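You operate a simulated robot arm through the tools that you are given. There is no shell and no other tool. Be economical: measure what you need, move in short steps, check, and stop when the job is done.

Carry out the task below with a simulated robot arm. There is one attempt and no reset: what you move stays moved.

Task
The empty test stand is hissing: stop the leak and prove that it holds 2 bar.
Fine: shut the flow valve, free the locked latch, fill by the green lever, watch ten seconds, let down to 0.

The check looks at the end state, three seconds after you hand in, the way a careful person would. Anything else that was tipped, shoved, dropped, spilled or broken makes it a failure.

Robot
A 6-joint arm with a two-finger parallel gripper, fixed in place. Base frame: the origin is at the foot of the arm, x ahead of it, y to its left, z up; the work surface is at about z = 740. Readings come in mm, degrees, newtons and seconds.
With the tool pointing down near the work surface it reaches from about 360 to 820 mm from the base axis. Its first joint turns from -166.0 to 166.0 degrees. Payload 3.91 kg.
The TCP is the grasp point between the finger pads, 30 mm short of the fingertips. In the tool frame z runs along the fingers and y along their closing line. The gripper opens to 110 mm. The fingers are 20 mm wide and 10 mm thick; the gripper's body (48 by 112 mm) begins 55 mm behind the TCP.
Orientation is told as [roll, pitch, yaw] about the base's x, y, z axes, in that order, counted from this pose: with the fingers straight down and closing along the base's y, the tool's x points along the base's -x, its y along +y and its z along -z.

Tools
- The arm moves only by the tool servo_tool. Its argument "increments" is a list of rows, each a list of 7 numbers: the shift along the base's x, y, z in mm, then the turn, a rotation vector about the base's x, y, z in rad, then the closure, from 0 (fully open) to 1 (shut). In form: [[x, y, z, rx, ry, rz, gripper], ...]. A call has 1 to 10 rows; each row is the pose to reach, as a shift and turn from the pose commanded when the call began. Rows are played at 5 a second. More than 50 mm and 8.6 degrees between two rows, or a gripper value outside its range, and nothing of the call is played. A pose out of reach is approached as far as the arm can. The call stops where the force on the tool passes 40 N (or 10 N more than at its start, if that is more) or the arm is blocked; 0.2 s more then pass. Each finger travels about 45 mm/s and halts on what it meets, pressing with about 35 N; the grip force reading is that of the motor and also rises with nothing between the fingers. The clock runs only during rows and for 0.2 s after the last one: add rows that repeat a pose to give the fingers time. The reply holds the time, the measured pose of the TCP, the force on the tool along the base axes, the opening and the grip force, in the units named above and with some noise, and new pictures: "pictures" is both (left out), scene, wrist or none.
- Cameras (640 x 400 px; columns grow to the right, rows downward): "scene" is fixed at [400.6, -652, 1503.3]; the picture's right is [0.99, -0.11, 0.00], its down [-0.07, -0.61, -0.79] and it looks along [0.08, 0.79, -0.61] (base axes); focal length 337 px, centre (320, 200). "wrist" rides on the gripper at [77, 7, -114] in the tool frame; the picture's right is [-0.09, 1.00, 0.00], its down [-0.80, -0.07, -0.59] and it looks along [-0.59, -0.05, 0.80] (tool axes); focal length 270 px, centre (320, 200). There is no depth. A picture from a camera that has moved, and an enlarged one, comes with that camera's place and axes in the base frame and with its lens.
- raise_lower(by): slides the trunk up (or, below 0, down) by that many mm; the arm rides with it, the base frame stays. It gives what a move gives, with no picture.
- enlarge(camera, box): a new picture of the part [left, top, right, bottom] of that camera's present view, enlarged. No time passes.
- hand_in(): hands the job in; it is judged then, once.

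Go step by step. Nothing tells you positions but the pictures and the camera data: compare them with the known pose of the tool, close in by small moves and look again before you grip or let go. The budget is 120 turns and 170 pictures, counting those below and the enlarged ones. Unless the task says otherwise, let go and move clear before handing in, and close with one line.

The tools are called as name(argument=value, ...) on one line, values as JSON. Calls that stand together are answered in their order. servo_tool: Moves the arm, as the interface text tells. Its arguments: {"type":"object","properties":{"increments":{"type":"array"},"pictures":{"type":"string","enum":["both","scene","wrist","none"]}},"required":["increments"]} The other tools are called the same way: raise_lower (by) slides the trunk up or down; enlarge (camera, box) takes an enlarged picture of a part of a camera's view; hand_in () hands the job in.

At the start:

```text
t: 0.0
tcp_pos: [442.5, 380.9, 1054.5]
tcp_rot: [-0.1, 0.1, 0.0]
contact_force: [0.1, -0.7, 0.8]
grip_width: 110.1
gripper_force: 0.0
trunk travel left (down, up): [-400.0, 210.0]
```

scene: 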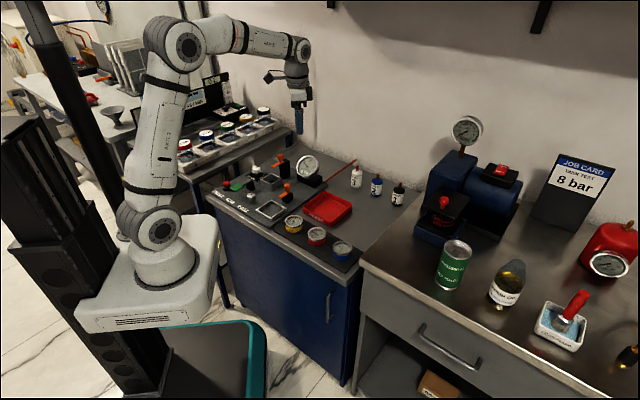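
wrist: 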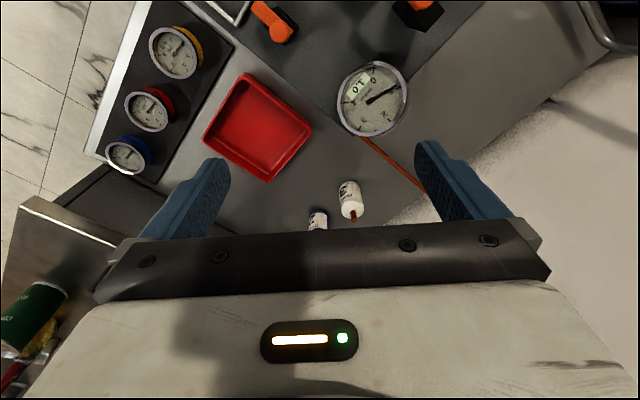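

I see a bench with a test panel (gauge, orange levers, a green one) to the arm's left. I'll enlarge both views to read the layout.

enlarge(camera="scene", box=[200, 140, 360, 240])

enlarge(camera="scene", box=[340, 100, 640, 300])

enlarge(camera="wrist", box=[180, 0, 500, 200])

```text
4.00 times, centred on (280, 190) of scene
camera zoom: at [400.6, -652.0, 1503.3], right [0.99, -0.11, 0.0], down [-0.07, -0.61, -0.79], along [0.08, 0.79, -0.61], focal length 1349 px, centre (480, 240)
```

zoom: 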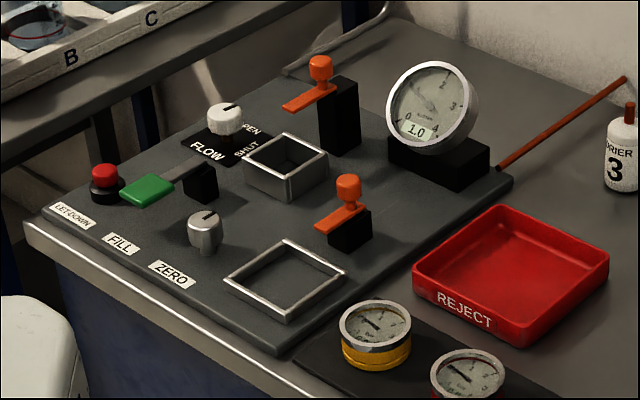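

```text
2.00 times, centred on (490, 200) of scene
camera zoom: at [400.6, -652.0, 1503.3], right [0.99, -0.11, 0.0], down [-0.07, -0.61, -0.79], along [0.08, 0.79, -0.61], focal length 675 px, centre (-20, 200)
```

zoom: 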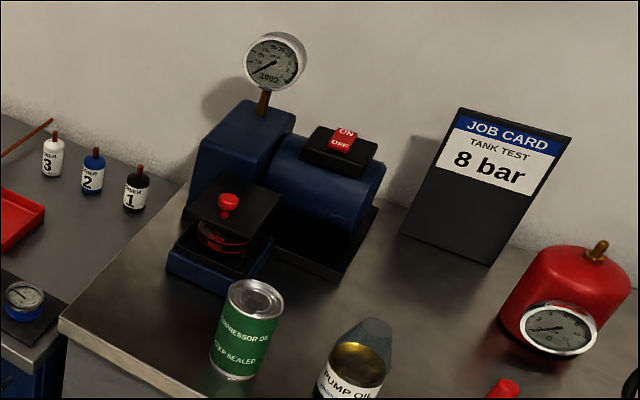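

```text
2.00 times, centred on (340, 100) of wrist
camera zoom: at [364.8, 387.1, 1169.0], right [0.09, 1.0, 0.0], down [0.8, -0.07, 0.59], along [0.59, -0.05, -0.8], focal length 541 px, centre (280, 400)
```

zoom: 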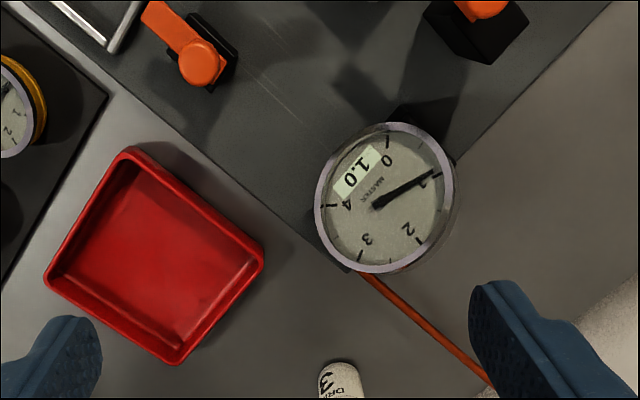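

The test panel sits around x 200–450, y 400–600. I'll move the wrist camera over it, staying high, for a closer look.

servo_tool(increments=[[-40, 10, 0, 0, 0, 0, 0], [-80, 20, 0, 0, 0, 0, 0], [-120, 30, 0, 0, 0, 0, 0], [-160, 40, 0, 0, 0, 0, 0], [-200, 50, 0, 0, 0, 0, 0], [-230, 60, 0, 0, 0, 0, 0], [-230, 60, 0, 0, 0, 0, 0]])

```text
t: 1.6
tcp_pos: [212.0, 440.3, 1052.9]
tcp_rot: [0.0, 0.0, 0.0]
contact_force: [0.1, -0.4, 0.2]
grip_width: 110.1
gripper_force: 0.0
trunk travel left (down, up): [-400.0, 210.0]
camera wrist: at [134.8, 447.1, 1167.8], right [0.09, 1.0, 0.0], down [0.8, -0.07, 0.59], along [0.59, -0.05, -0.8], focal length 270 px, centre (320, 200)
```

scene: 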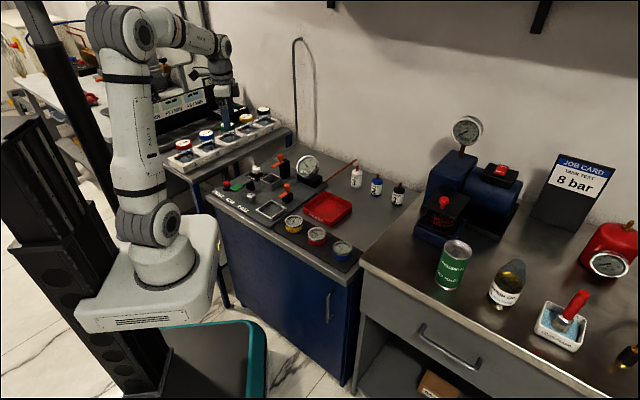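
wrist: 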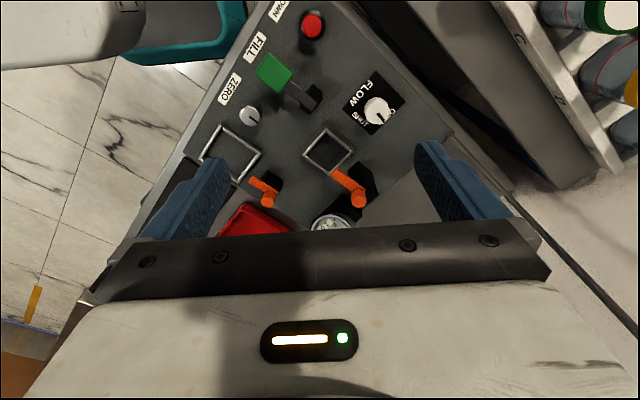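

enlarge(camera="wrist", box=[190, 0, 430, 150])

enlarge(camera="wrist", box=[190, 110, 430, 260])

enlarge(camera="scene", box=[240, 140, 336, 200])

```text
2.67 times, centred on (310, 75) of wrist
camera zoom: at [134.8, 447.1, 1167.8], right [0.09, 1.0, 0.0], down [0.8, -0.07, 0.59], along [0.59, -0.05, -0.8], focal length 721 px, centre (347, 533)
```

zoom: 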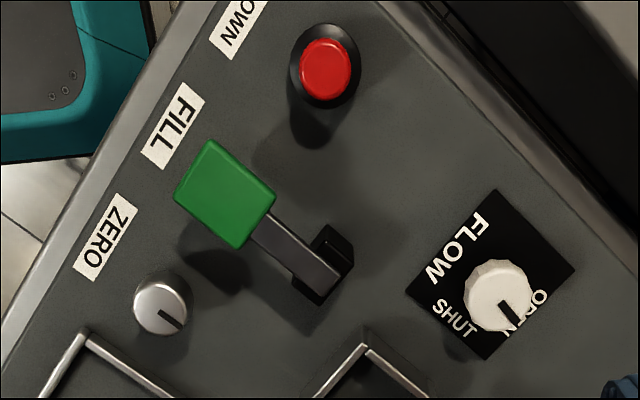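

```text
2.67 times, centred on (310, 185) of wrist
camera zoom: at [134.8, 447.1, 1167.8], right [0.09, 1.0, 0.0], down [0.8, -0.07, 0.59], along [0.59, -0.05, -0.8], focal length 721 px, centre (347, 240)
```

zoom: 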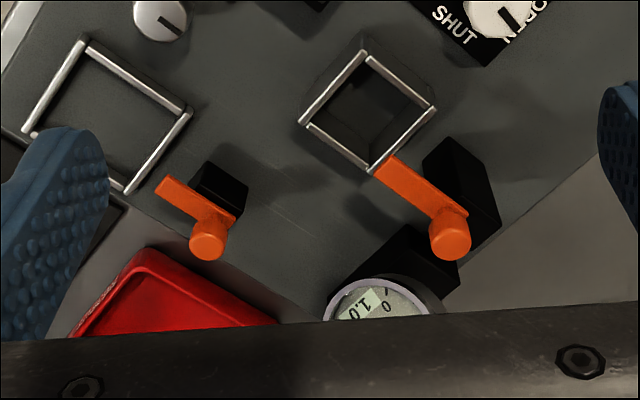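

```text
6.67 times, centred on (288, 170) of scene
camera zoom: at [400.6, -652.0, 1503.3], right [0.99, -0.11, 0.0], down [-0.07, -0.61, -0.79], along [0.08, 0.79, -0.61], focal length 2249 px, centre (533, 400)
```

zoom: 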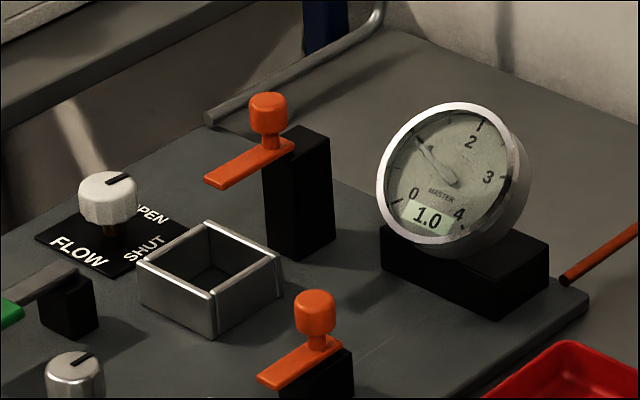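

Triangulation puts the FLOW knob at about (265,516,789), the tall latch knob at (365,485,850), the short one at (385,340,814), the green pad at (202,383,795) and the red button at (158,432,780). I'll drop closer to the two latches to tell which one is locked.

servo_tool(increments=[[35, -7, -20, 0, 0, 0, 0], [70, -14, -40, 0, 0, 0, 0], [105, -20, -60, 0, 0, 0, 0], [135, -26, -85, 0, 0, 0, 0], [150, -30, -110, 0, 0, 0, 0], [150, -30, -110, 0, 0, 0, 0]], pictures="none")

enlarge(camera="wrist", box=[160, 0, 480, 200])

enlarge(camera="scene", box=[240, 140, 336, 200])

```text
t: 3.0
tcp_pos: [362.5, 410.0, 940.8]
tcp_rot: [0.0, -0.1, 0.0]
contact_force: [-0.3, -0.1, -0.5]
grip_width: 110.0
gripper_force: 0.1
trunk travel left (down, up): [-400.0, 210.0]
```

```text
2.00 times, centred on (320, 100) of wrist
camera zoom: at [285.2, 417.2, 1057.3], right [0.09, 1.0, 0.0], down [0.8, -0.07, 0.59], along [0.59, -0.05, -0.8], focal length 541 px, centre (320, 400)
```

zoom: 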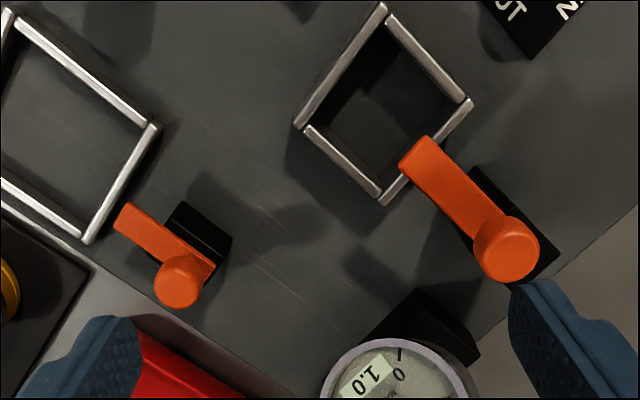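

```text
6.67 times, centred on (288, 170) of scene
camera zoom: at [400.6, -652.0, 1503.3], right [0.99, -0.11, 0.0], down [-0.07, -0.61, -0.79], along [0.08, 0.79, -0.61], focal length 2249 px, centre (533, 400)
```

zoom: 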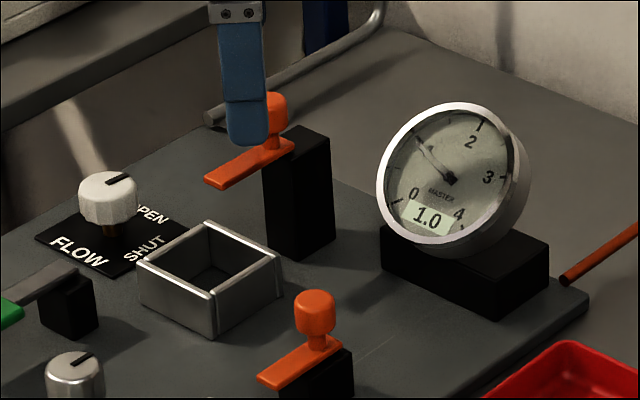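

Both arms seem to point at their nests; I need finer detail on each latch.

enlarge(camera="wrist", box=[200, 80, 296, 160])

enlarge(camera="wrist", box=[300, 0, 444, 150])

enlarge(camera="scene", box=[264, 176, 312, 216])

```text
5.00 times, centred on (248, 120) of wrist
camera zoom: at [285.2, 417.2, 1057.3], right [0.09, 1.0, 0.0], down [0.8, -0.07, 0.59], along [0.59, -0.05, -0.8], focal length 1351 px, centre (680, 600)
```

zoom: 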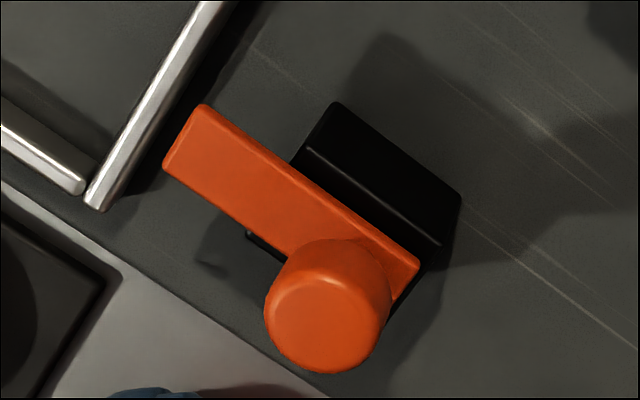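

```text
2.67 times, centred on (372, 75) of wrist
camera zoom: at [285.2, 417.2, 1057.3], right [0.09, 1.0, 0.0], down [0.8, -0.07, 0.59], along [0.59, -0.05, -0.8], focal length 721 px, centre (181, 533)
```

zoom: 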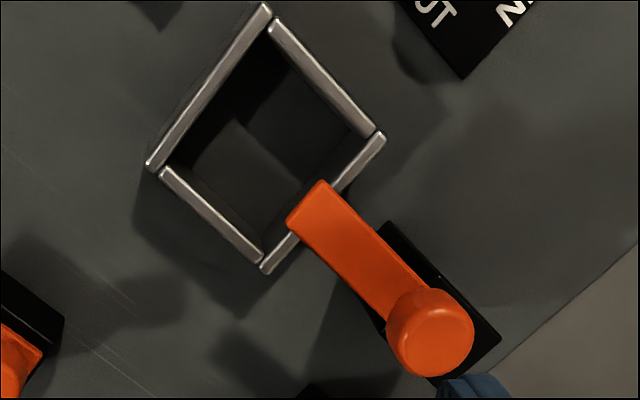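

```text
10.00 times, centred on (288, 196) of scene
camera zoom: at [400.6, -652.0, 1503.3], right [0.99, -0.11, 0.0], down [-0.07, -0.61, -0.79], along [0.08, 0.79, -0.61], focal length 3373 px, centre (640, 240)
```

zoom: 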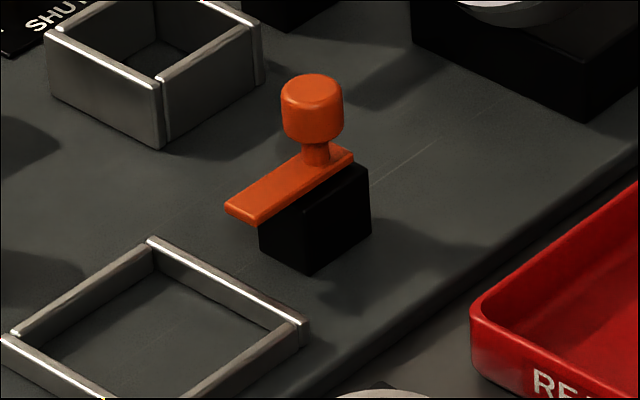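

The tall latch's arm reaches over its nest, like a slide bolt pushed home, while the short one is drawn back, so the tall one looks locked. First the FLOW valve: its mark points back to OPEN and SHUT is a quarter-turn clockwise, so I'll move above that knob.

servo_tool(increments=[[-33, 35, 0, 0, 0, 0, 0.2], [-66, 70, 0, 0, 0, 0, 0.4], [-97, 106, 0, 0, 0, 0, 0.45], [-97, 106, -45, 0, 0, 0, 0.45], [-97, 106, -90, 0, 0, 0, 0.45], [-97, 106, -90, 0, 0, 0, 0.45]])

```text
t: 4.4
tcp_pos: [263.8, 517.6, 852.8]
tcp_rot: [0.0, 0.0, 0.0]
contact_force: [-0.4, 0.2, 0.6]
grip_width: 60.6
gripper_force: 0.0
trunk travel left (down, up): [-400.0, 210.0]
camera wrist: at [188.5, 524.1, 969.8], right [0.09, 1.0, 0.0], down [0.8, -0.07, 0.59], along [0.59, -0.05, -0.8], focal length 270 px, centre (320, 200)
```

scene: 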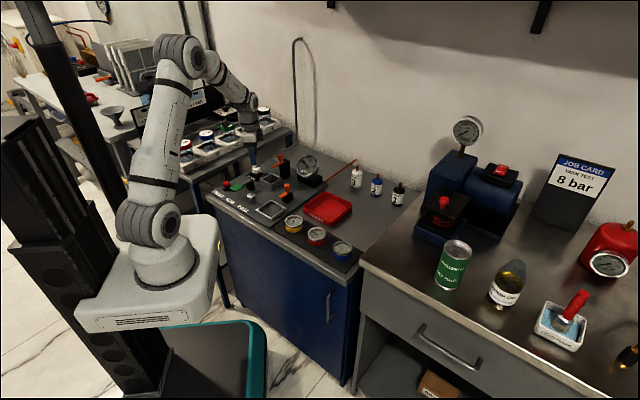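
wrist: 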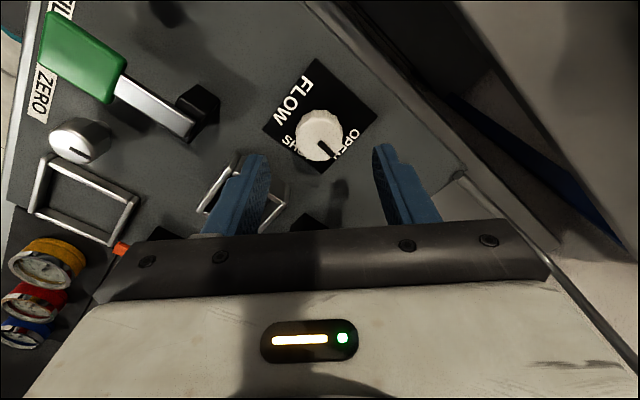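

The FLOW knob lies right under the TCP, consistent with (264,517). Lowering around it and closing.

servo_tool(increments=[[0, 0, -25, 0, 0, 0, 0.45], [0, 0, -45, 0, 0, 0, 0.45], [0, 0, -58, 0, 0, 0, 0.45], [0, 0, -58, 0, 0, 0, 0.6], [0, 0, -58, 0, 0, 0, 0.75], [0, 0, -58, 0, 0, 0, 0.8], [0, 0, -58, 0, 0, 0, 0.8]])

enlarge(camera="scene", box=[200, 140, 360, 240])

```text
t: 6.0
tcp_pos: [265.3, 516.7, 793.8]
tcp_rot: [0.1, 0.0, 0.0]
contact_force: [-0.6, 0.9, -1.8]
grip_width: 33.6
gripper_force: 45.1
trunk travel left (down, up): [-400.0, 210.0]
camera wrist: at [188.8, 523.1, 910.6], right [0.09, 1.0, 0.0], down [0.8, -0.07, 0.59], along [0.59, -0.05, -0.8], focal length 270 px, centre (320, 200)
```

scene: 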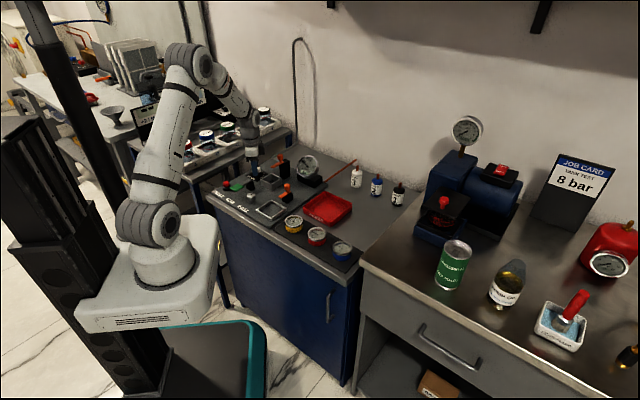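
wrist: 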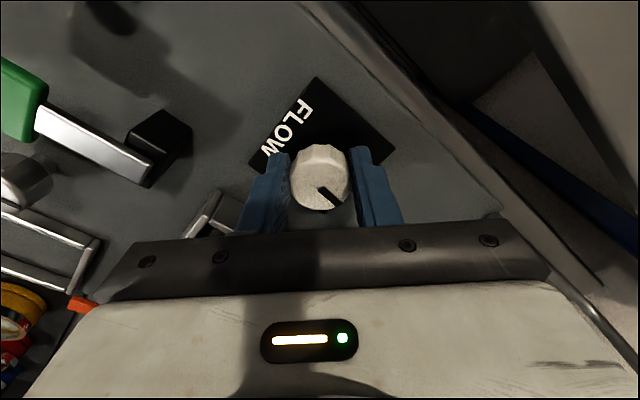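

```text
4.00 times, centred on (280, 190) of scene
camera zoom: at [400.6, -652.0, 1503.3], right [0.99, -0.11, 0.0], down [-0.07, -0.61, -0.79], along [0.08, 0.79, -0.61], focal length 1349 px, centre (480, 240)
```

zoom: 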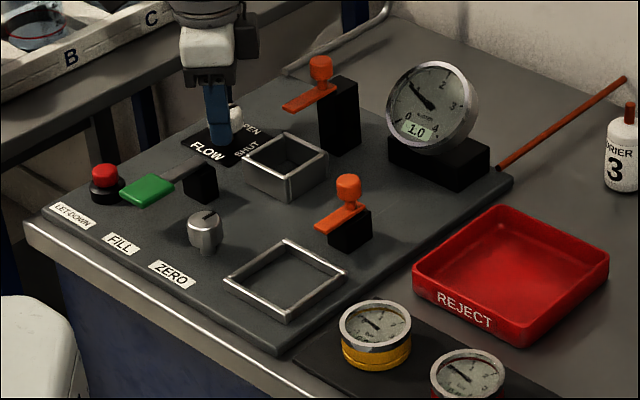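

The knob is gripped. Turning it clockwise in small steps.

servo_tool(increments=[[0, 0, 0, 0, 0, -0.14, 0.8], [0, 0, 0, 0, 0, -0.28, 0.8], [0, 0, 0, 0, 0, -0.42, 0.8], [0, 0, 0, 0, 0, -0.56, 0.8], [0, 0, 0, 0, 0, -0.7, 0.8], [0, 0, 0, 0, 0, -0.84, 0.8]], pictures="wrist")

```text
t: 7.4
tcp_pos: [266.7, 518.9, 794.9]
tcp_rot: [0.0, 0.0, -48.2]
contact_force: [13.5, 21.7, -0.4]
grip_width: 33.7
gripper_force: 44.7
trunk travel left (down, up): [-400.0, 210.0]
camera wrist: at [220.5, 580.3, 910.7], right [0.8, 0.6, 0.0], down [0.48, -0.65, 0.59], along [0.36, -0.47, -0.8], focal length 270 px, centre (320, 200)
```

wrist: 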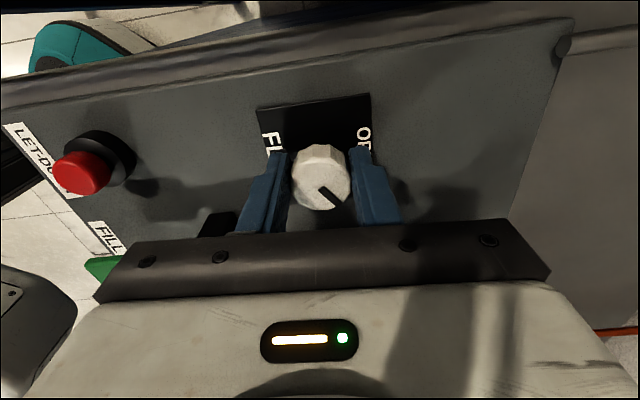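

The knob turns along with the gripper, with some side load from a small centring offset. I'll shift by about 2 mm to relieve it and carry on turning.

servo_tool(increments=[[1.5, 2.5, 0, 0, 0, 0, 0.8], [1.5, 2.5, 0, 0, 0, -0.14, 0.8], [1.5, 2.5, 0, 0, 0, -0.28, 0.8], [1.5, 2.5, 0, 0, 0, -0.42, 0.8], [1.5, 2.5, 0, 0, 0, -0.56, 0.8], [1.5, 2.5, 0, 0, 0, -0.7, 0.8]], pictures="wrist")

```text
t: 8.8
tcp_pos: [268.6, 519.4, 794.3]
tcp_rot: [0.1, 0.2, -88.4]
contact_force: [26.3, 8.1, 2.1]
grip_width: 33.5
gripper_force: 45.0
trunk travel left (down, up): [-400.0, 210.0]
camera wrist: at [273.4, 596.5, 910.6], right [1.0, -0.06, 0.0], down [-0.05, -0.8, 0.59], along [-0.04, -0.59, -0.8], focal length 270 px, centre (320, 200)
```

wrist: 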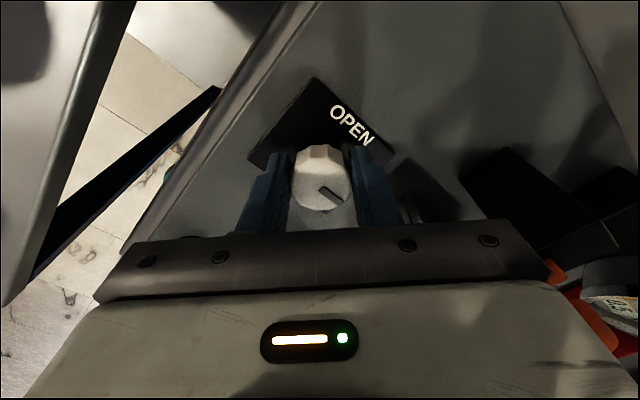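

Turned 88°. I'll relieve the side load and nudge a little further to reach the end stop.

servo_tool(increments=[[2.5, 1, 0, 0, 0, 0, 0.8], [2.5, 1, 0, 0, 0, -0.06, 0.8], [2.5, 1, 0, 0, 0, -0.12, 0.8], [2.5, 1, 0, 0, 0, -0.12, 0.8]], pictures="wrist")

enlarge(camera="scene", box=[200, 140, 360, 240])

```text
t: 9.8
tcp_pos: [269.0, 519.6, 793.6]
tcp_rot: [-0.2, -0.1, -95.2]
contact_force: [12.6, 4.2, -0.7]
grip_width: 33.7
gripper_force: 45.2
trunk travel left (down, up): [-400.0, 210.0]
camera wrist: at [283.1, 596.0, 910.2], right [0.98, -0.18, 0.0], down [-0.14, -0.79, 0.6], along [-0.11, -0.59, -0.8], focal length 270 px, centre (320, 200)
```

wrist: 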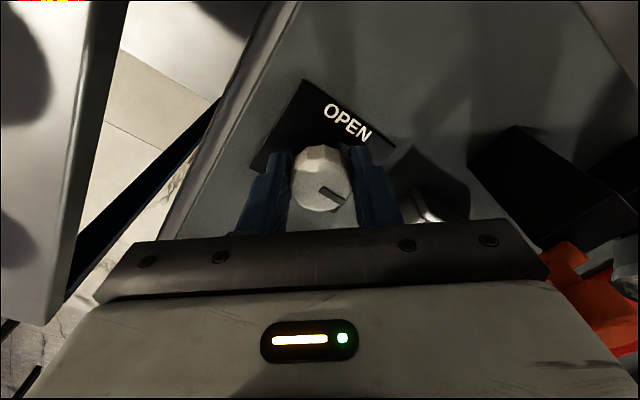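

```text
4.00 times, centred on (280, 190) of scene
camera zoom: at [400.6, -652.0, 1503.3], right [0.99, -0.11, 0.0], down [-0.07, -0.61, -0.79], along [0.08, 0.79, -0.61], focal length 1349 px, centre (480, 240)
```

zoom: 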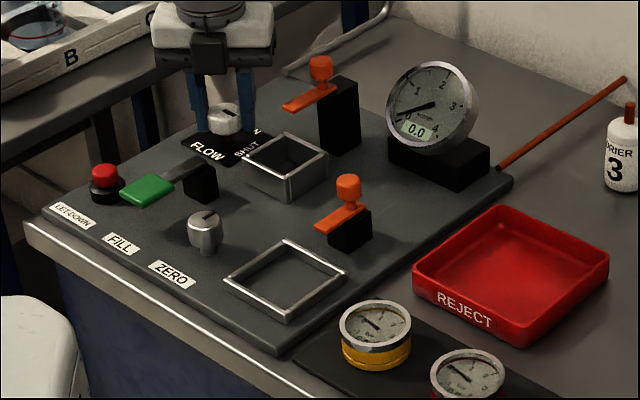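

The master gauge dropped to 0.0, so the valve took effect. Letting go and rising to check the mark.

servo_tool(increments=[[2.5, 1, 0, 0, 0, 0, 0.6], [2.5, 1, 0, 0, 0, 0, 0.45], [2.5, 1, 0, 0, 0, 0, 0.45], [2.5, 1, 30, 0, 0, 0, 0.45], [2.5, 1, 70, 0, 0, 0, 0.45], [2.5, 1, 100, 0, 0, 0, 0.45]], pictures="wrist")

enlarge(camera="scene", box=[240, 140, 336, 200])

```text
t: 11.2
tcp_pos: [271.7, 522.4, 894.8]
tcp_rot: [0.0, -0.1, -95.2]
contact_force: [-0.6, -0.1, 1.3]
grip_width: 60.6
gripper_force: 0.1
trunk travel left (down, up): [-400.0, 210.0]
camera wrist: at [285.5, 597.4, 1010.1], right [0.98, -0.18, 0.0], down [-0.14, -0.79, 0.6], along [-0.11, -0.59, -0.8], focal length 270 px, centre (320, 200)
```

wrist: 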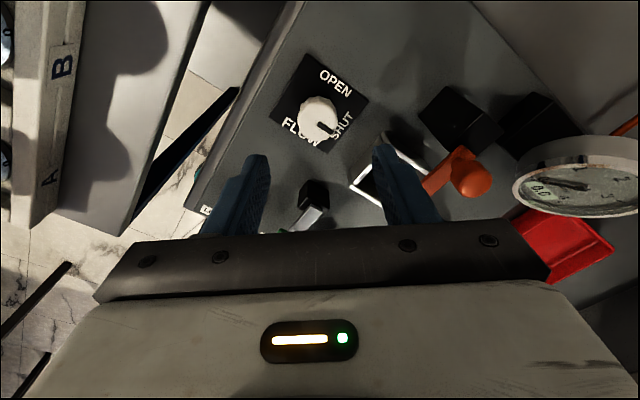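

```text
6.67 times, centred on (288, 170) of scene
camera zoom: at [400.6, -652.0, 1503.3], right [0.99, -0.11, 0.0], down [-0.07, -0.61, -0.79], along [0.08, 0.79, -0.61], focal length 2249 px, centre (533, 400)
```

zoom: 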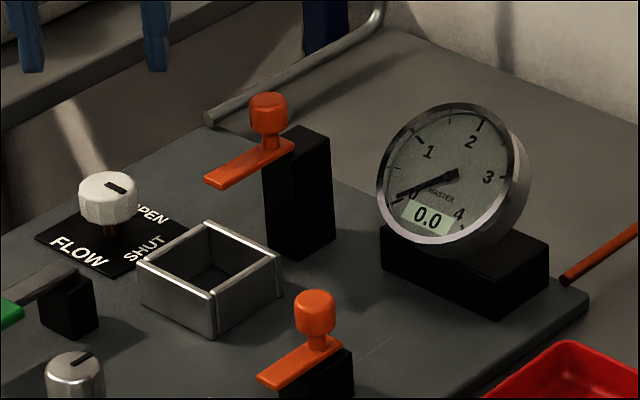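

FLOW now points to SHUT. Next, the tall latch: I'll turn so the fingers close along its arm's direction (yaw −43°) and hover over its knob at about (367,485).

servo_tool(increments=[[0, 0, 30, 0, 0, 0.13, 0.45], [20, -8, 30, 0, 0, 0.26, 0.45], [40, -16, 30, 0, 0, 0.39, 0.45], [60, -24, 30, 0, 0, 0.52, 0.45], [80, -32, 30, 0, 0, 0.65, 0.45], [95, -37, 30, 0, 0, 0.78, 0.45], [95, -37, 30, 0, 0, 0.91, 0.45], [95, -37, 30, 0, 0, 0.91, 0.45]], pictures="wrist")

enlarge(camera="scene", box=[240, 120, 336, 180])

```text
t: 13.0
tcp_pos: [366.7, 484.8, 925.5]
tcp_rot: [0.0, 0.0, -42.8]
contact_force: [0.4, -0.6, -0.4]
grip_width: 60.7
gripper_force: 0.0
trunk travel left (down, up): [-400.0, 210.0]
camera wrist: at [314.8, 541.2, 1041.5], right [0.74, 0.67, 0.0], down [0.54, -0.6, 0.59], along [0.4, -0.44, -0.8], focal length 270 px, centre (320, 200)
```

wrist: 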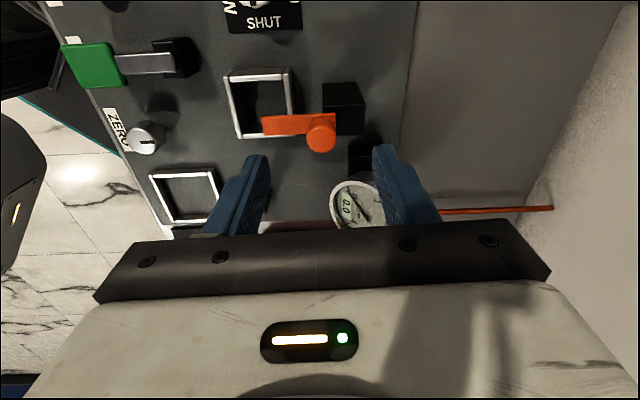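

```text
6.67 times, centred on (288, 150) of scene
camera zoom: at [400.6, -652.0, 1503.3], right [0.99, -0.11, 0.0], down [-0.07, -0.61, -0.79], along [0.08, 0.79, -0.61], focal length 2249 px, centre (533, 533)
```

zoom: 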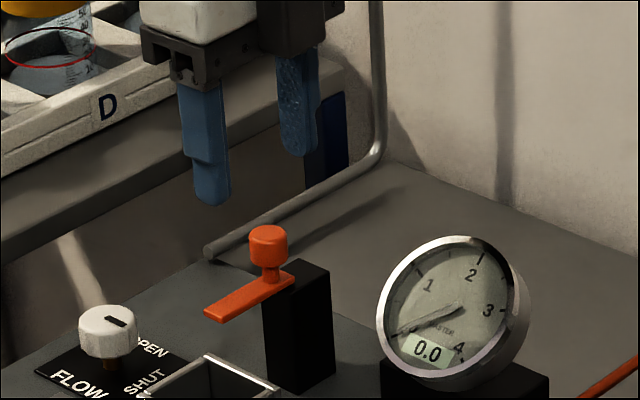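

The knob's axis is at about (369.5,481). Lowering with a small correction and closing on it.

servo_tool(increments=[[3, -4, -30, 0, 0, 0, 0.45], [3, -4, -55, 0, 0, 0, 0.45], [3, -4, -69, 0, 0, 0, 0.45], [3, -4, -69, 0, 0, 0, 0.6], [3, -4, -69, 0, 0, 0, 0.75], [3, -4, -69, 0, 0, 0, 0.88], [3, -4, -69, 0, 0, 0, 0.88]], pictures="wrist")

enlarge(camera="scene", box=[240, 120, 336, 180])

```text
t: 14.6
tcp_pos: [369.4, 481.0, 859.5]
tcp_rot: [0.5, 0.1, -43.0]
contact_force: [6.5, 7.2, 13.1]
grip_width: 22.5
gripper_force: 8.7
trunk travel left (down, up): [-400.0, 210.0]
stopped in row 7: the force on the tool passed its limit (the readings are from after the stop); the commanded pose is now the measured one
camera wrist: at [317.7, 537.3, 975.9], right [0.74, 0.67, 0.01], down [0.53, -0.6, 0.59], along [0.4, -0.44, -0.81], focal length 270 px, centre (320, 200)
```

wrist: 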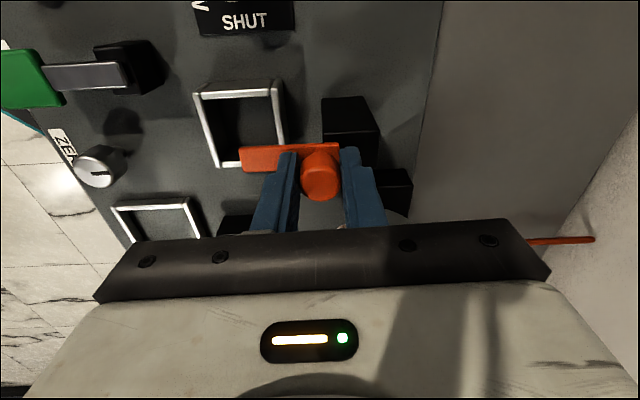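

```text
6.67 times, centred on (288, 150) of scene
camera zoom: at [400.6, -652.0, 1503.3], right [0.99, -0.11, 0.0], down [-0.07, -0.61, -0.79], along [0.08, 0.79, -0.61], focal length 2249 px, centre (533, 533)
```

zoom: 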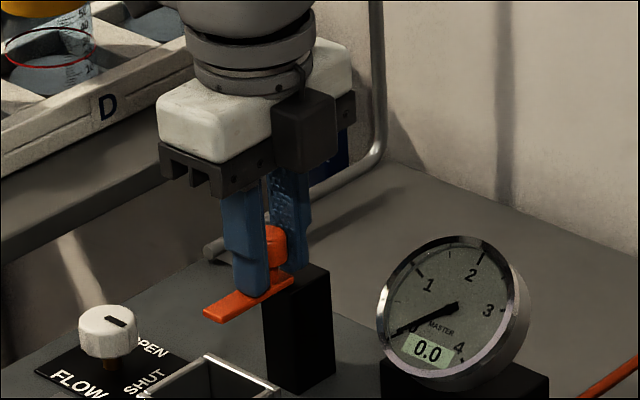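

Contact was made a little off-centre, with some upward load. I'll loosen, rise 4 mm, shift 2 mm along +b and grip again.

servo_tool(increments=[[0, 0, 0, 0, 0, 0, 0.72], [1.4, 1.5, 5, 0, 0, 0, 0.7], [1.4, 1.5, 5, 0, 0, 0, 0.7], [1.4, 1.5, 5, 0, 0, 0, 0.78], [1.4, 1.5, 5, 0, 0, 0, 0.82], [1.4, 1.5, 5, 0, 0, 0, 0.84], [1.4, 1.5, 5, 0, 0, 0, 0.84]], pictures="none")

```text
t: 16.2
tcp_pos: [370.2, 482.0, 862.0]
tcp_rot: [0.0, 0.0, -42.9]
contact_force: [-0.7, 0.6, -5.0]
grip_width: 21.1
gripper_force: 45.0
trunk travel left (down, up): [-400.0, 210.0]
```

The grip is firm at 21 mm. Now pulling the slide backwards (+b) in small steps.

servo_tool(increments=[[2, 2.1, 0, 0, 0, 0, 0.84], [4.1, 4.4, 0, 0, 0, 0, 0.84], [6.8, 7.3, 0, 0, 0, 0, 0.84], [9.5, 10.2, 0, 0, 0, 0, 0.84]], pictures="wrist")

enlarge(camera="scene", box=[240, 120, 336, 180])

```text
t: 17.2
tcp_pos: [379.3, 490.8, 861.7]
tcp_rot: [0.0, 0.0, -43.1]
contact_force: [0.4, -0.6, -3.8]
grip_width: 21.0
gripper_force: 44.8
trunk travel left (down, up): [-400.0, 210.0]
camera wrist: at [328.3, 548.6, 978.5], right [0.74, 0.67, 0.0], down [0.54, -0.6, 0.59], along [0.4, -0.44, -0.8], focal length 270 px, centre (320, 200)
```

wrist: 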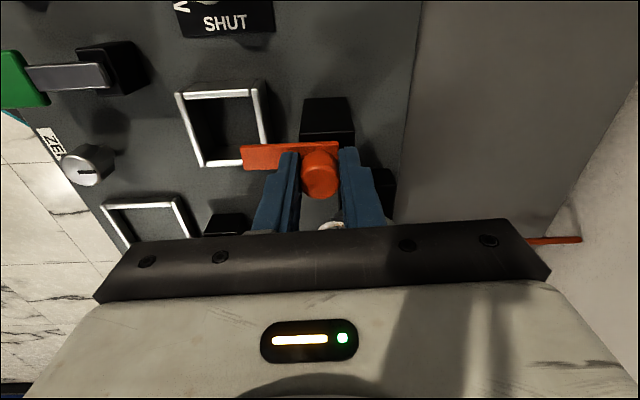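

```text
6.67 times, centred on (288, 150) of scene
camera zoom: at [400.6, -652.0, 1503.3], right [0.99, -0.11, 0.0], down [-0.07, -0.61, -0.79], along [0.08, 0.79, -0.61], focal length 2249 px, centre (533, 533)
```

zoom: 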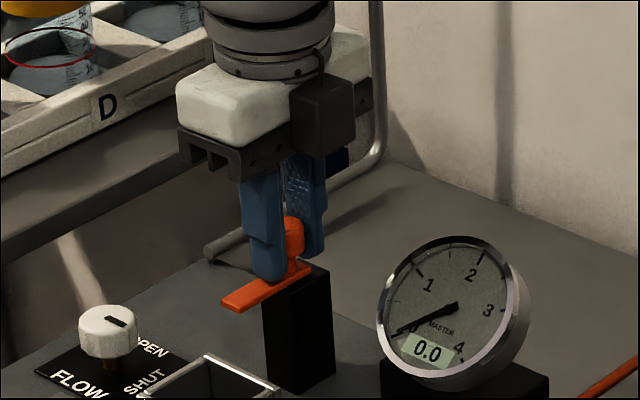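

It slides freely. I'll keep pulling until it meets its stop.

servo_tool(increments=[[2.7, 2.9, 0, 0, 0, 0, 0.84], [5.4, 5.8, 0, 0, 0, 0, 0.84], [8.1, 8.7, 0, 0, 0, 0, 0.84], [10.8, 11.6, 0, 0, 0, 0, 0.84]], pictures="wrist")

enlarge(camera="scene", box=[240, 120, 336, 180])

```text
t: 18.2
tcp_pos: [386.5, 497.7, 863.0]
tcp_rot: [-0.6, -0.1, -43.0]
contact_force: [-10.4, -16.4, 12.3]
grip_width: 21.1
gripper_force: 44.7
trunk travel left (down, up): [-400.0, 210.0]
stopped in row 4: the force on the tool passed its limit (the readings are from after the stop); the commanded pose is now the measured one
camera wrist: at [335.5, 556.4, 978.2], right [0.74, 0.67, -0.01], down [0.54, -0.59, 0.6], along [0.39, -0.45, -0.8], focal length 270 px, centre (320, 200)
```

wrist: 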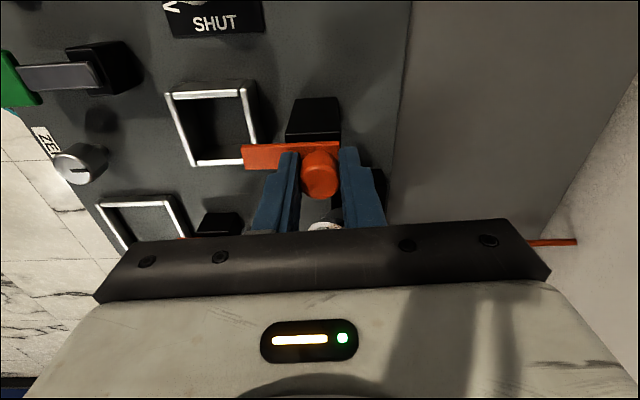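

```text
6.67 times, centred on (288, 150) of scene
camera zoom: at [400.6, -652.0, 1503.3], right [0.99, -0.11, 0.0], down [-0.07, -0.61, -0.79], along [0.08, 0.79, -0.61], focal length 2249 px, centre (533, 533)
```

zoom: 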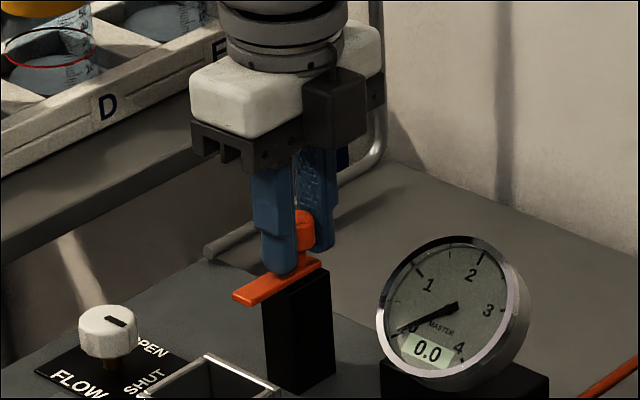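

The latch is at its back stop, matching the other one. Releasing, rising, and moving over the green FILL pad with the fingers shut.

servo_tool(increments=[[-0.5, -0.5, 0, 0, 0, 0, 0.65], [-0.5, -0.5, 0, 0, 0, 0, 0.6], [0, 0, 40, 0, 0, 0, 0.6], [0, 0, 80, 0, 0, 0, 0.8], [-45, -25, 80, 0, 0, 0, 1], [-90, -50, 80, 0, 0, 0, 1], [-130, -80, 80, 0, 0, 0, 1], [-160, -105, 70, 0, 0, 0, 1], [-184, -115, 50, 0, 0, 0, 1], [-184, -115, 30, 0, 0, 0, 1]])

enlarge(camera="scene", box=[200, 140, 360, 240])

```text
refused: row 5 steps farther than a row can; nothing moved
```

```text
4.00 times, centred on (280, 190) of scene
camera zoom: at [400.6, -652.0, 1503.3], right [0.99, -0.11, 0.0], down [-0.07, -0.61, -0.79], along [0.08, 0.79, -0.61], focal length 1349 px, centre (480, 240)
```

zoom: 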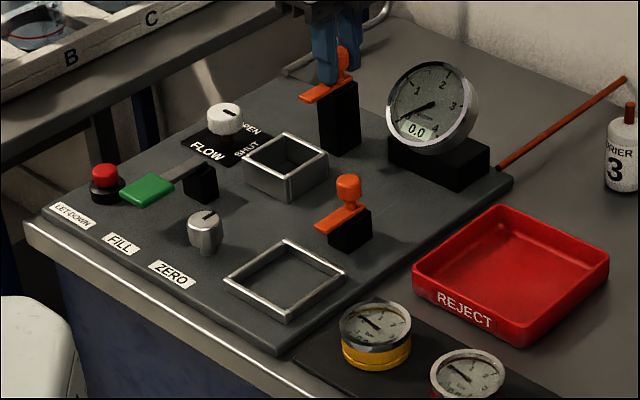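

Nothing moved, because one row's step was too long. I'll repeat with shorter steps.

servo_tool(increments=[[-0.5, -0.5, 0, 0, 0, 0, 0.65], [-0.5, -0.5, 0, 0, 0, 0, 0.6], [0, 0, 40, 0, 0, 0, 0.6], [0, 0, 80, 0, 0, 0, 0.8], [-38, -24, 80, 0, 0, 0, 1], [-76, -48, 80, 0, 0, 0, 1], [-114, -72, 80, 0, 0, 0, 1], [-152, -96, 80, 0, 0, 0, 1], [-184, -115, 60, 0, 0, 0, 1], [-184, -115, 30, 0, 0, 0, 1]])

enlarge(camera="scene", box=[200, 140, 360, 240])

```text
t: 20.4
tcp_pos: [206.5, 386.2, 889.6]
tcp_rot: [-0.6, -0.2, -43.1]
contact_force: [-0.1, -0.1, 0.2]
grip_width: 0.0
gripper_force: 34.9
trunk travel left (down, up): [-400.0, 210.0]
camera wrist: at [155.2, 445.1, 1005.5], right [0.74, 0.67, -0.01], down [0.54, -0.59, 0.6], along [0.39, -0.45, -0.8], focal length 270 px, centre (320, 200)
```

scene: 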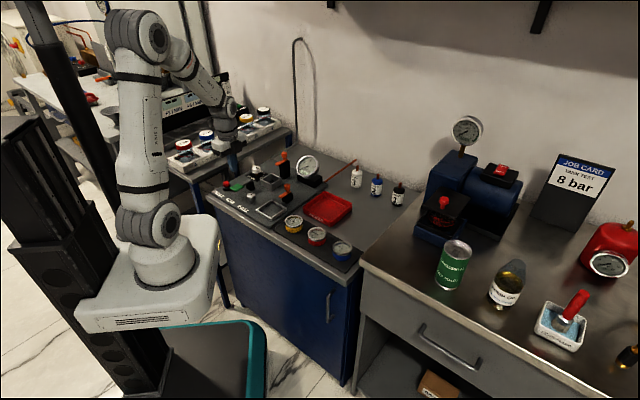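
wrist: 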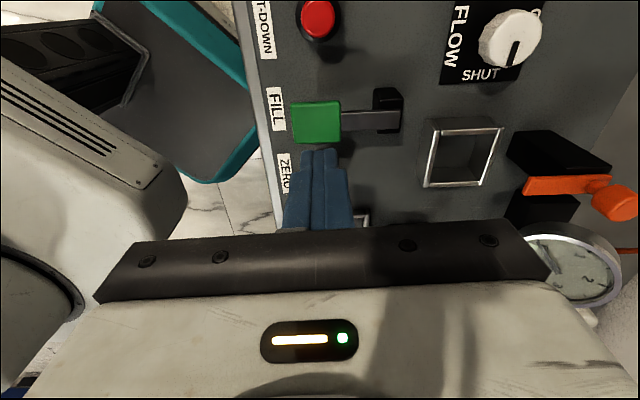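

```text
4.00 times, centred on (280, 190) of scene
camera zoom: at [400.6, -652.0, 1503.3], right [0.99, -0.11, 0.0], down [-0.07, -0.61, -0.79], along [0.08, 0.79, -0.61], focal length 1349 px, centre (480, 240)
```

zoom: 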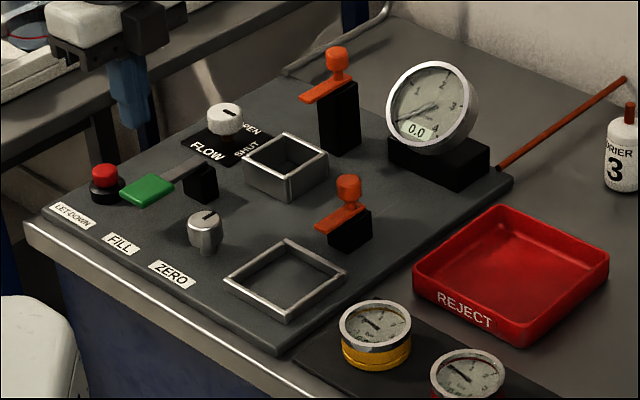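

The green pad's centre is at about (204,382). I'll approach to just above it.

servo_tool(increments=[[-2, -4, -20, 0, 0, 0, 1], [-2, -4, -40, 0, 0, 0, 1], [-2, -4, -55, 0, 0, 0, 1], [-2, -4, -55, 0, 0, 0, 1]], pictures="wrist")

enlarge(camera="scene", box=[200, 140, 328, 220])

```text
t: 21.4
tcp_pos: [201.8, 380.9, 834.9]
tcp_rot: [-0.6, -0.1, -43.0]
contact_force: [-1.0, -0.9, 0.5]
grip_width: 0.0
gripper_force: 35.1
trunk travel left (down, up): [-400.0, 210.0]
camera wrist: at [151.6, 440.4, 950.9], right [0.74, 0.67, -0.01], down [0.54, -0.59, 0.6], along [0.39, -0.45, -0.8], focal length 270 px, centre (320, 200)
```

wrist: 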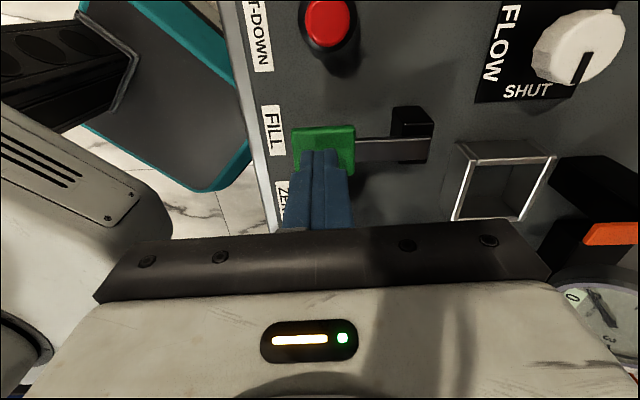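

```text
5.00 times, centred on (264, 180) of scene
camera zoom: at [400.6, -652.0, 1503.3], right [0.99, -0.11, 0.0], down [-0.07, -0.61, -0.79], along [0.08, 0.79, -0.61], focal length 1686 px, centre (600, 300)
```

zoom: 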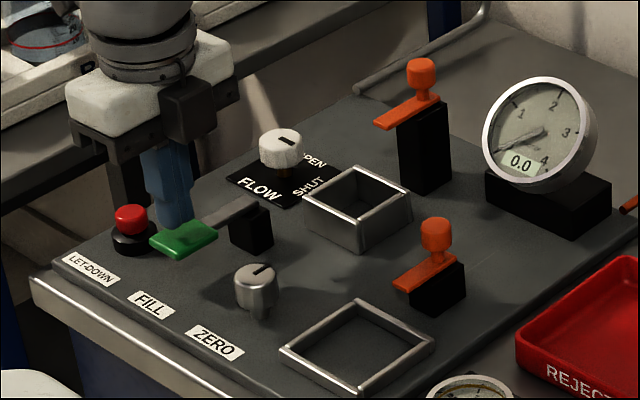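

The fingertips are over the pad. Pressing down gently while watching the gauge.

servo_tool(increments=[[0, 0, -6, 0, 0, 0, 1], [0, 0, -12, 0, 0, 0, 1]], pictures="none")

enlarge(camera="scene", box=[200, 140, 328, 220])

```text
t: 22.0
tcp_pos: [201.3, 379.9, 823.6]
tcp_rot: [-0.5, -0.1, -43.0]
contact_force: [-0.3, 0.5, 0.9]
grip_width: 0.2
gripper_force: 35.0
trunk travel left (down, up): [-400.0, 210.0]
```

```text
5.00 times, centred on (264, 180) of scene
camera zoom: at [400.6, -652.0, 1503.3], right [0.99, -0.11, 0.0], down [-0.07, -0.61, -0.79], along [0.08, 0.79, -0.61], focal length 1686 px, centre (600, 300)
```

zoom: 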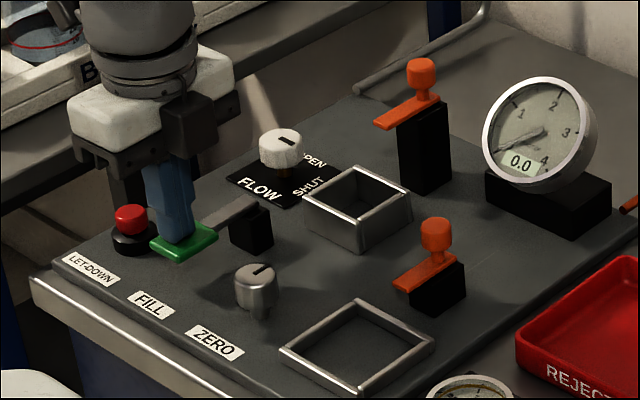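

servo_tool(increments=[[0, 0, -4, 0, 0, 0, 1]], pictures="none")

enlarge(camera="scene", box=[200, 140, 328, 220])

```text
t: 22.4
tcp_pos: [201.2, 381.5, 819.9]
tcp_rot: [-0.7, -0.1, -43.1]
contact_force: [0.0, -0.7, 1.1]
grip_width: 0.0
gripper_force: 34.7
trunk travel left (down, up): [-400.0, 210.0]
```

```text
5.00 times, centred on (264, 180) of scene
camera zoom: at [400.6, -652.0, 1503.3], right [0.99, -0.11, 0.0], down [-0.07, -0.61, -0.79], along [0.08, 0.79, -0.61], focal length 1686 px, centre (600, 300)
```

zoom: 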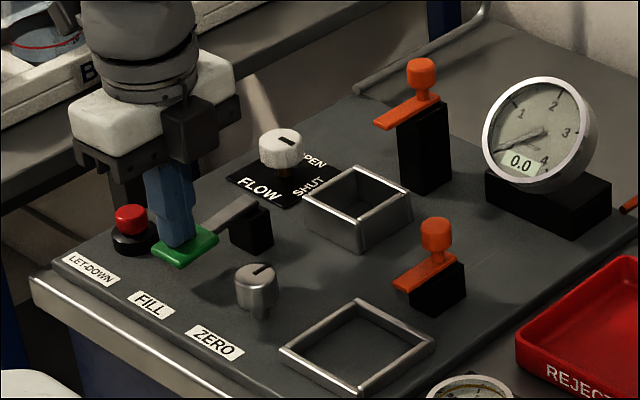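

The lever follows with little force. Pressing further in small steps.

servo_tool(increments=[[0, 0, -4, 0, 0, 0, 1]], pictures="none")

enlarge(camera="scene", box=[200, 140, 328, 220])

```text
t: 22.8
tcp_pos: [202.0, 381.5, 816.5]
tcp_rot: [-0.6, 0.0, -42.9]
contact_force: [0.0, 0.7, 1.7]
grip_width: 0.0
gripper_force: 34.9
trunk travel left (down, up): [-400.0, 210.0]
```

```text
5.00 times, centred on (264, 180) of scene
camera zoom: at [400.6, -652.0, 1503.3], right [0.99, -0.11, 0.0], down [-0.07, -0.61, -0.79], along [0.08, 0.79, -0.61], focal length 1686 px, centre (600, 300)
```

zoom: 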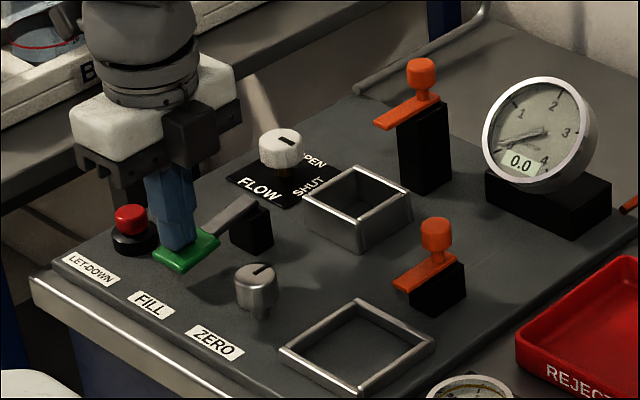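

The needle may have just begun to rise. Pressing slightly more and looking again.

servo_tool(increments=[[0, 0, -2, 0, 0, 0, 1]], pictures="none")

enlarge(camera="scene", box=[280, 146, 328, 186])

```text
t: 23.2
tcp_pos: [202.5, 381.5, 812.6]
tcp_rot: [-0.6, 0.0, -43.0]
contact_force: [-0.2, 1.1, 2.8]
grip_width: 0.0
gripper_force: 35.4
trunk travel left (down, up): [-400.0, 210.0]
```

```text
10.00 times, centred on (304, 166) of scene
camera zoom: at [400.6, -652.0, 1503.3], right [0.99, -0.11, 0.0], down [-0.07, -0.61, -0.79], along [0.08, 0.79, -0.61], focal length 3373 px, centre (480, 540)
```

zoom: 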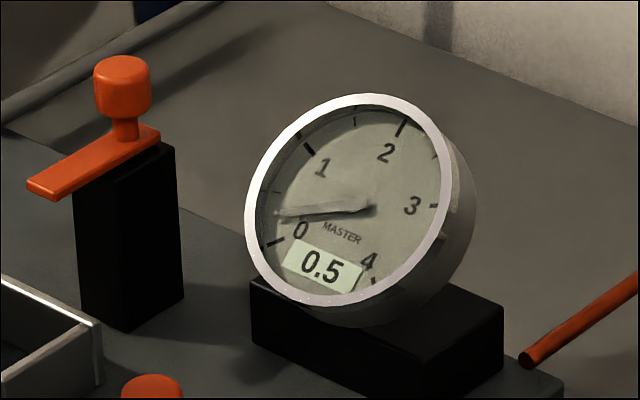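

Reads 0.5 and rising. Holding the same depth briefly.

servo_tool(increments=[[0, 0, 0, 0, 0, 0, 1]], pictures="none")

enlarge(camera="scene", box=[280, 146, 328, 186])

```text
t: 23.6
tcp_pos: [201.9, 380.9, 813.3]
tcp_rot: [-0.6, -0.1, -43.0]
contact_force: [-0.4, 1.6, 3.0]
grip_width: 0.0
gripper_force: 34.8
trunk travel left (down, up): [-400.0, 210.0]
```

```text
10.00 times, centred on (304, 166) of scene
camera zoom: at [400.6, -652.0, 1503.3], right [0.99, -0.11, 0.0], down [-0.07, -0.61, -0.79], along [0.08, 0.79, -0.61], focal length 3373 px, centre (480, 540)
```

zoom: 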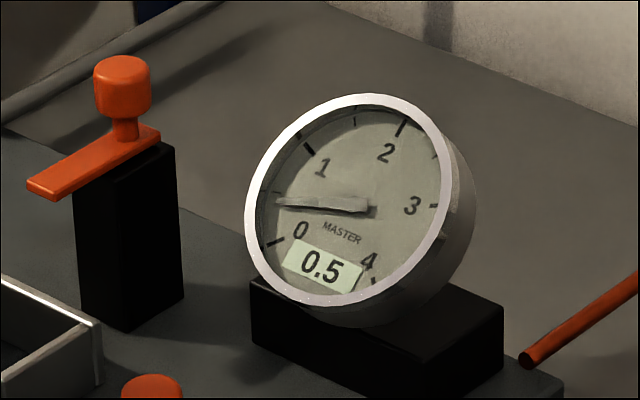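

The needle is at about 0.6 and climbing slowly. Holding a bit longer.

servo_tool(increments=[[0, 0, 0, 0, 0, 0, 1], [0, 0, 0, 0, 0, 0, 1], [0, 0, 0, 0, 0, 0, 1]], pictures="none")

enlarge(camera="scene", box=[280, 146, 328, 186])

```text
t: 24.4
tcp_pos: [201.3, 380.6, 813.0]
tcp_rot: [-0.6, -0.1, -43.0]
contact_force: [0.7, 0.4, 2.6]
grip_width: 0.0
gripper_force: 35.6
trunk travel left (down, up): [-400.0, 210.0]
```

```text
10.00 times, centred on (304, 166) of scene
camera zoom: at [400.6, -652.0, 1503.3], right [0.99, -0.11, 0.0], down [-0.07, -0.61, -0.79], along [0.08, 0.79, -0.61], focal length 3373 px, centre (480, 540)
```

zoom: 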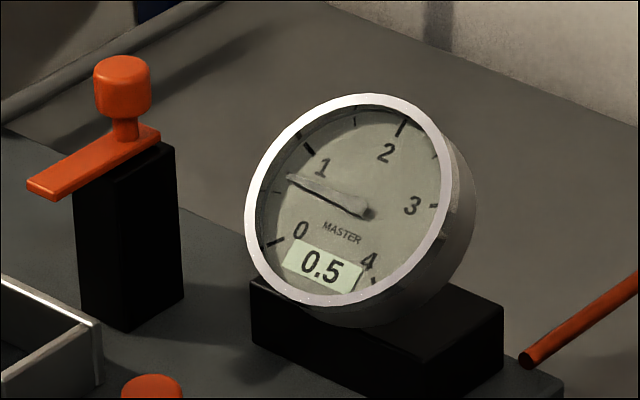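

The needle is at about 0.7, rising roughly 0.3 bar/s, and the digital display moves in 0.5 steps. Holding 2 s more.

servo_tool(increments=[[0, 0, 0, 0, 0, 0, 1], [0, 0, 0, 0, 0, 0, 1], [0, 0, 0, 0, 0, 0, 1], [0, 0, 0, 0, 0, 0, 1], [0, 0, 0, 0, 0, 0, 1], [0, 0, 0, 0, 0, 0, 1], [0, 0, 0, 0, 0, 0, 1], [0, 0, 0, 0, 0, 0, 1]], pictures="none")

enlarge(camera="scene", box=[280, 146, 328, 186])

```text
t: 26.2
tcp_pos: [201.2, 381.1, 813.3]
tcp_rot: [-0.6, -0.1, -43.0]
contact_force: [-0.1, -0.7, 2.9]
grip_width: 0.2
gripper_force: 34.8
trunk travel left (down, up): [-400.0, 210.0]
```

```text
10.00 times, centred on (304, 166) of scene
camera zoom: at [400.6, -652.0, 1503.3], right [0.99, -0.11, 0.0], down [-0.07, -0.61, -0.79], along [0.08, 0.79, -0.61], focal length 3373 px, centre (480, 540)
```

zoom: 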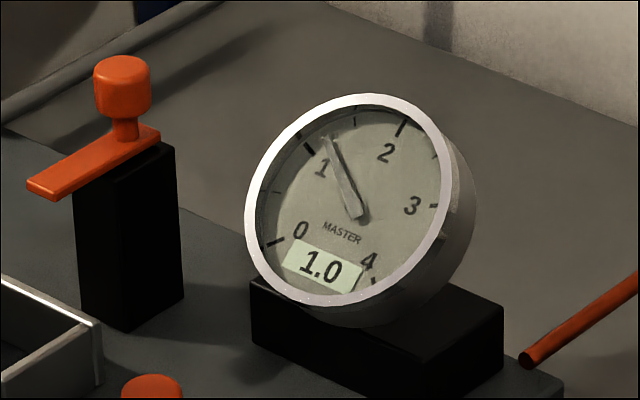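

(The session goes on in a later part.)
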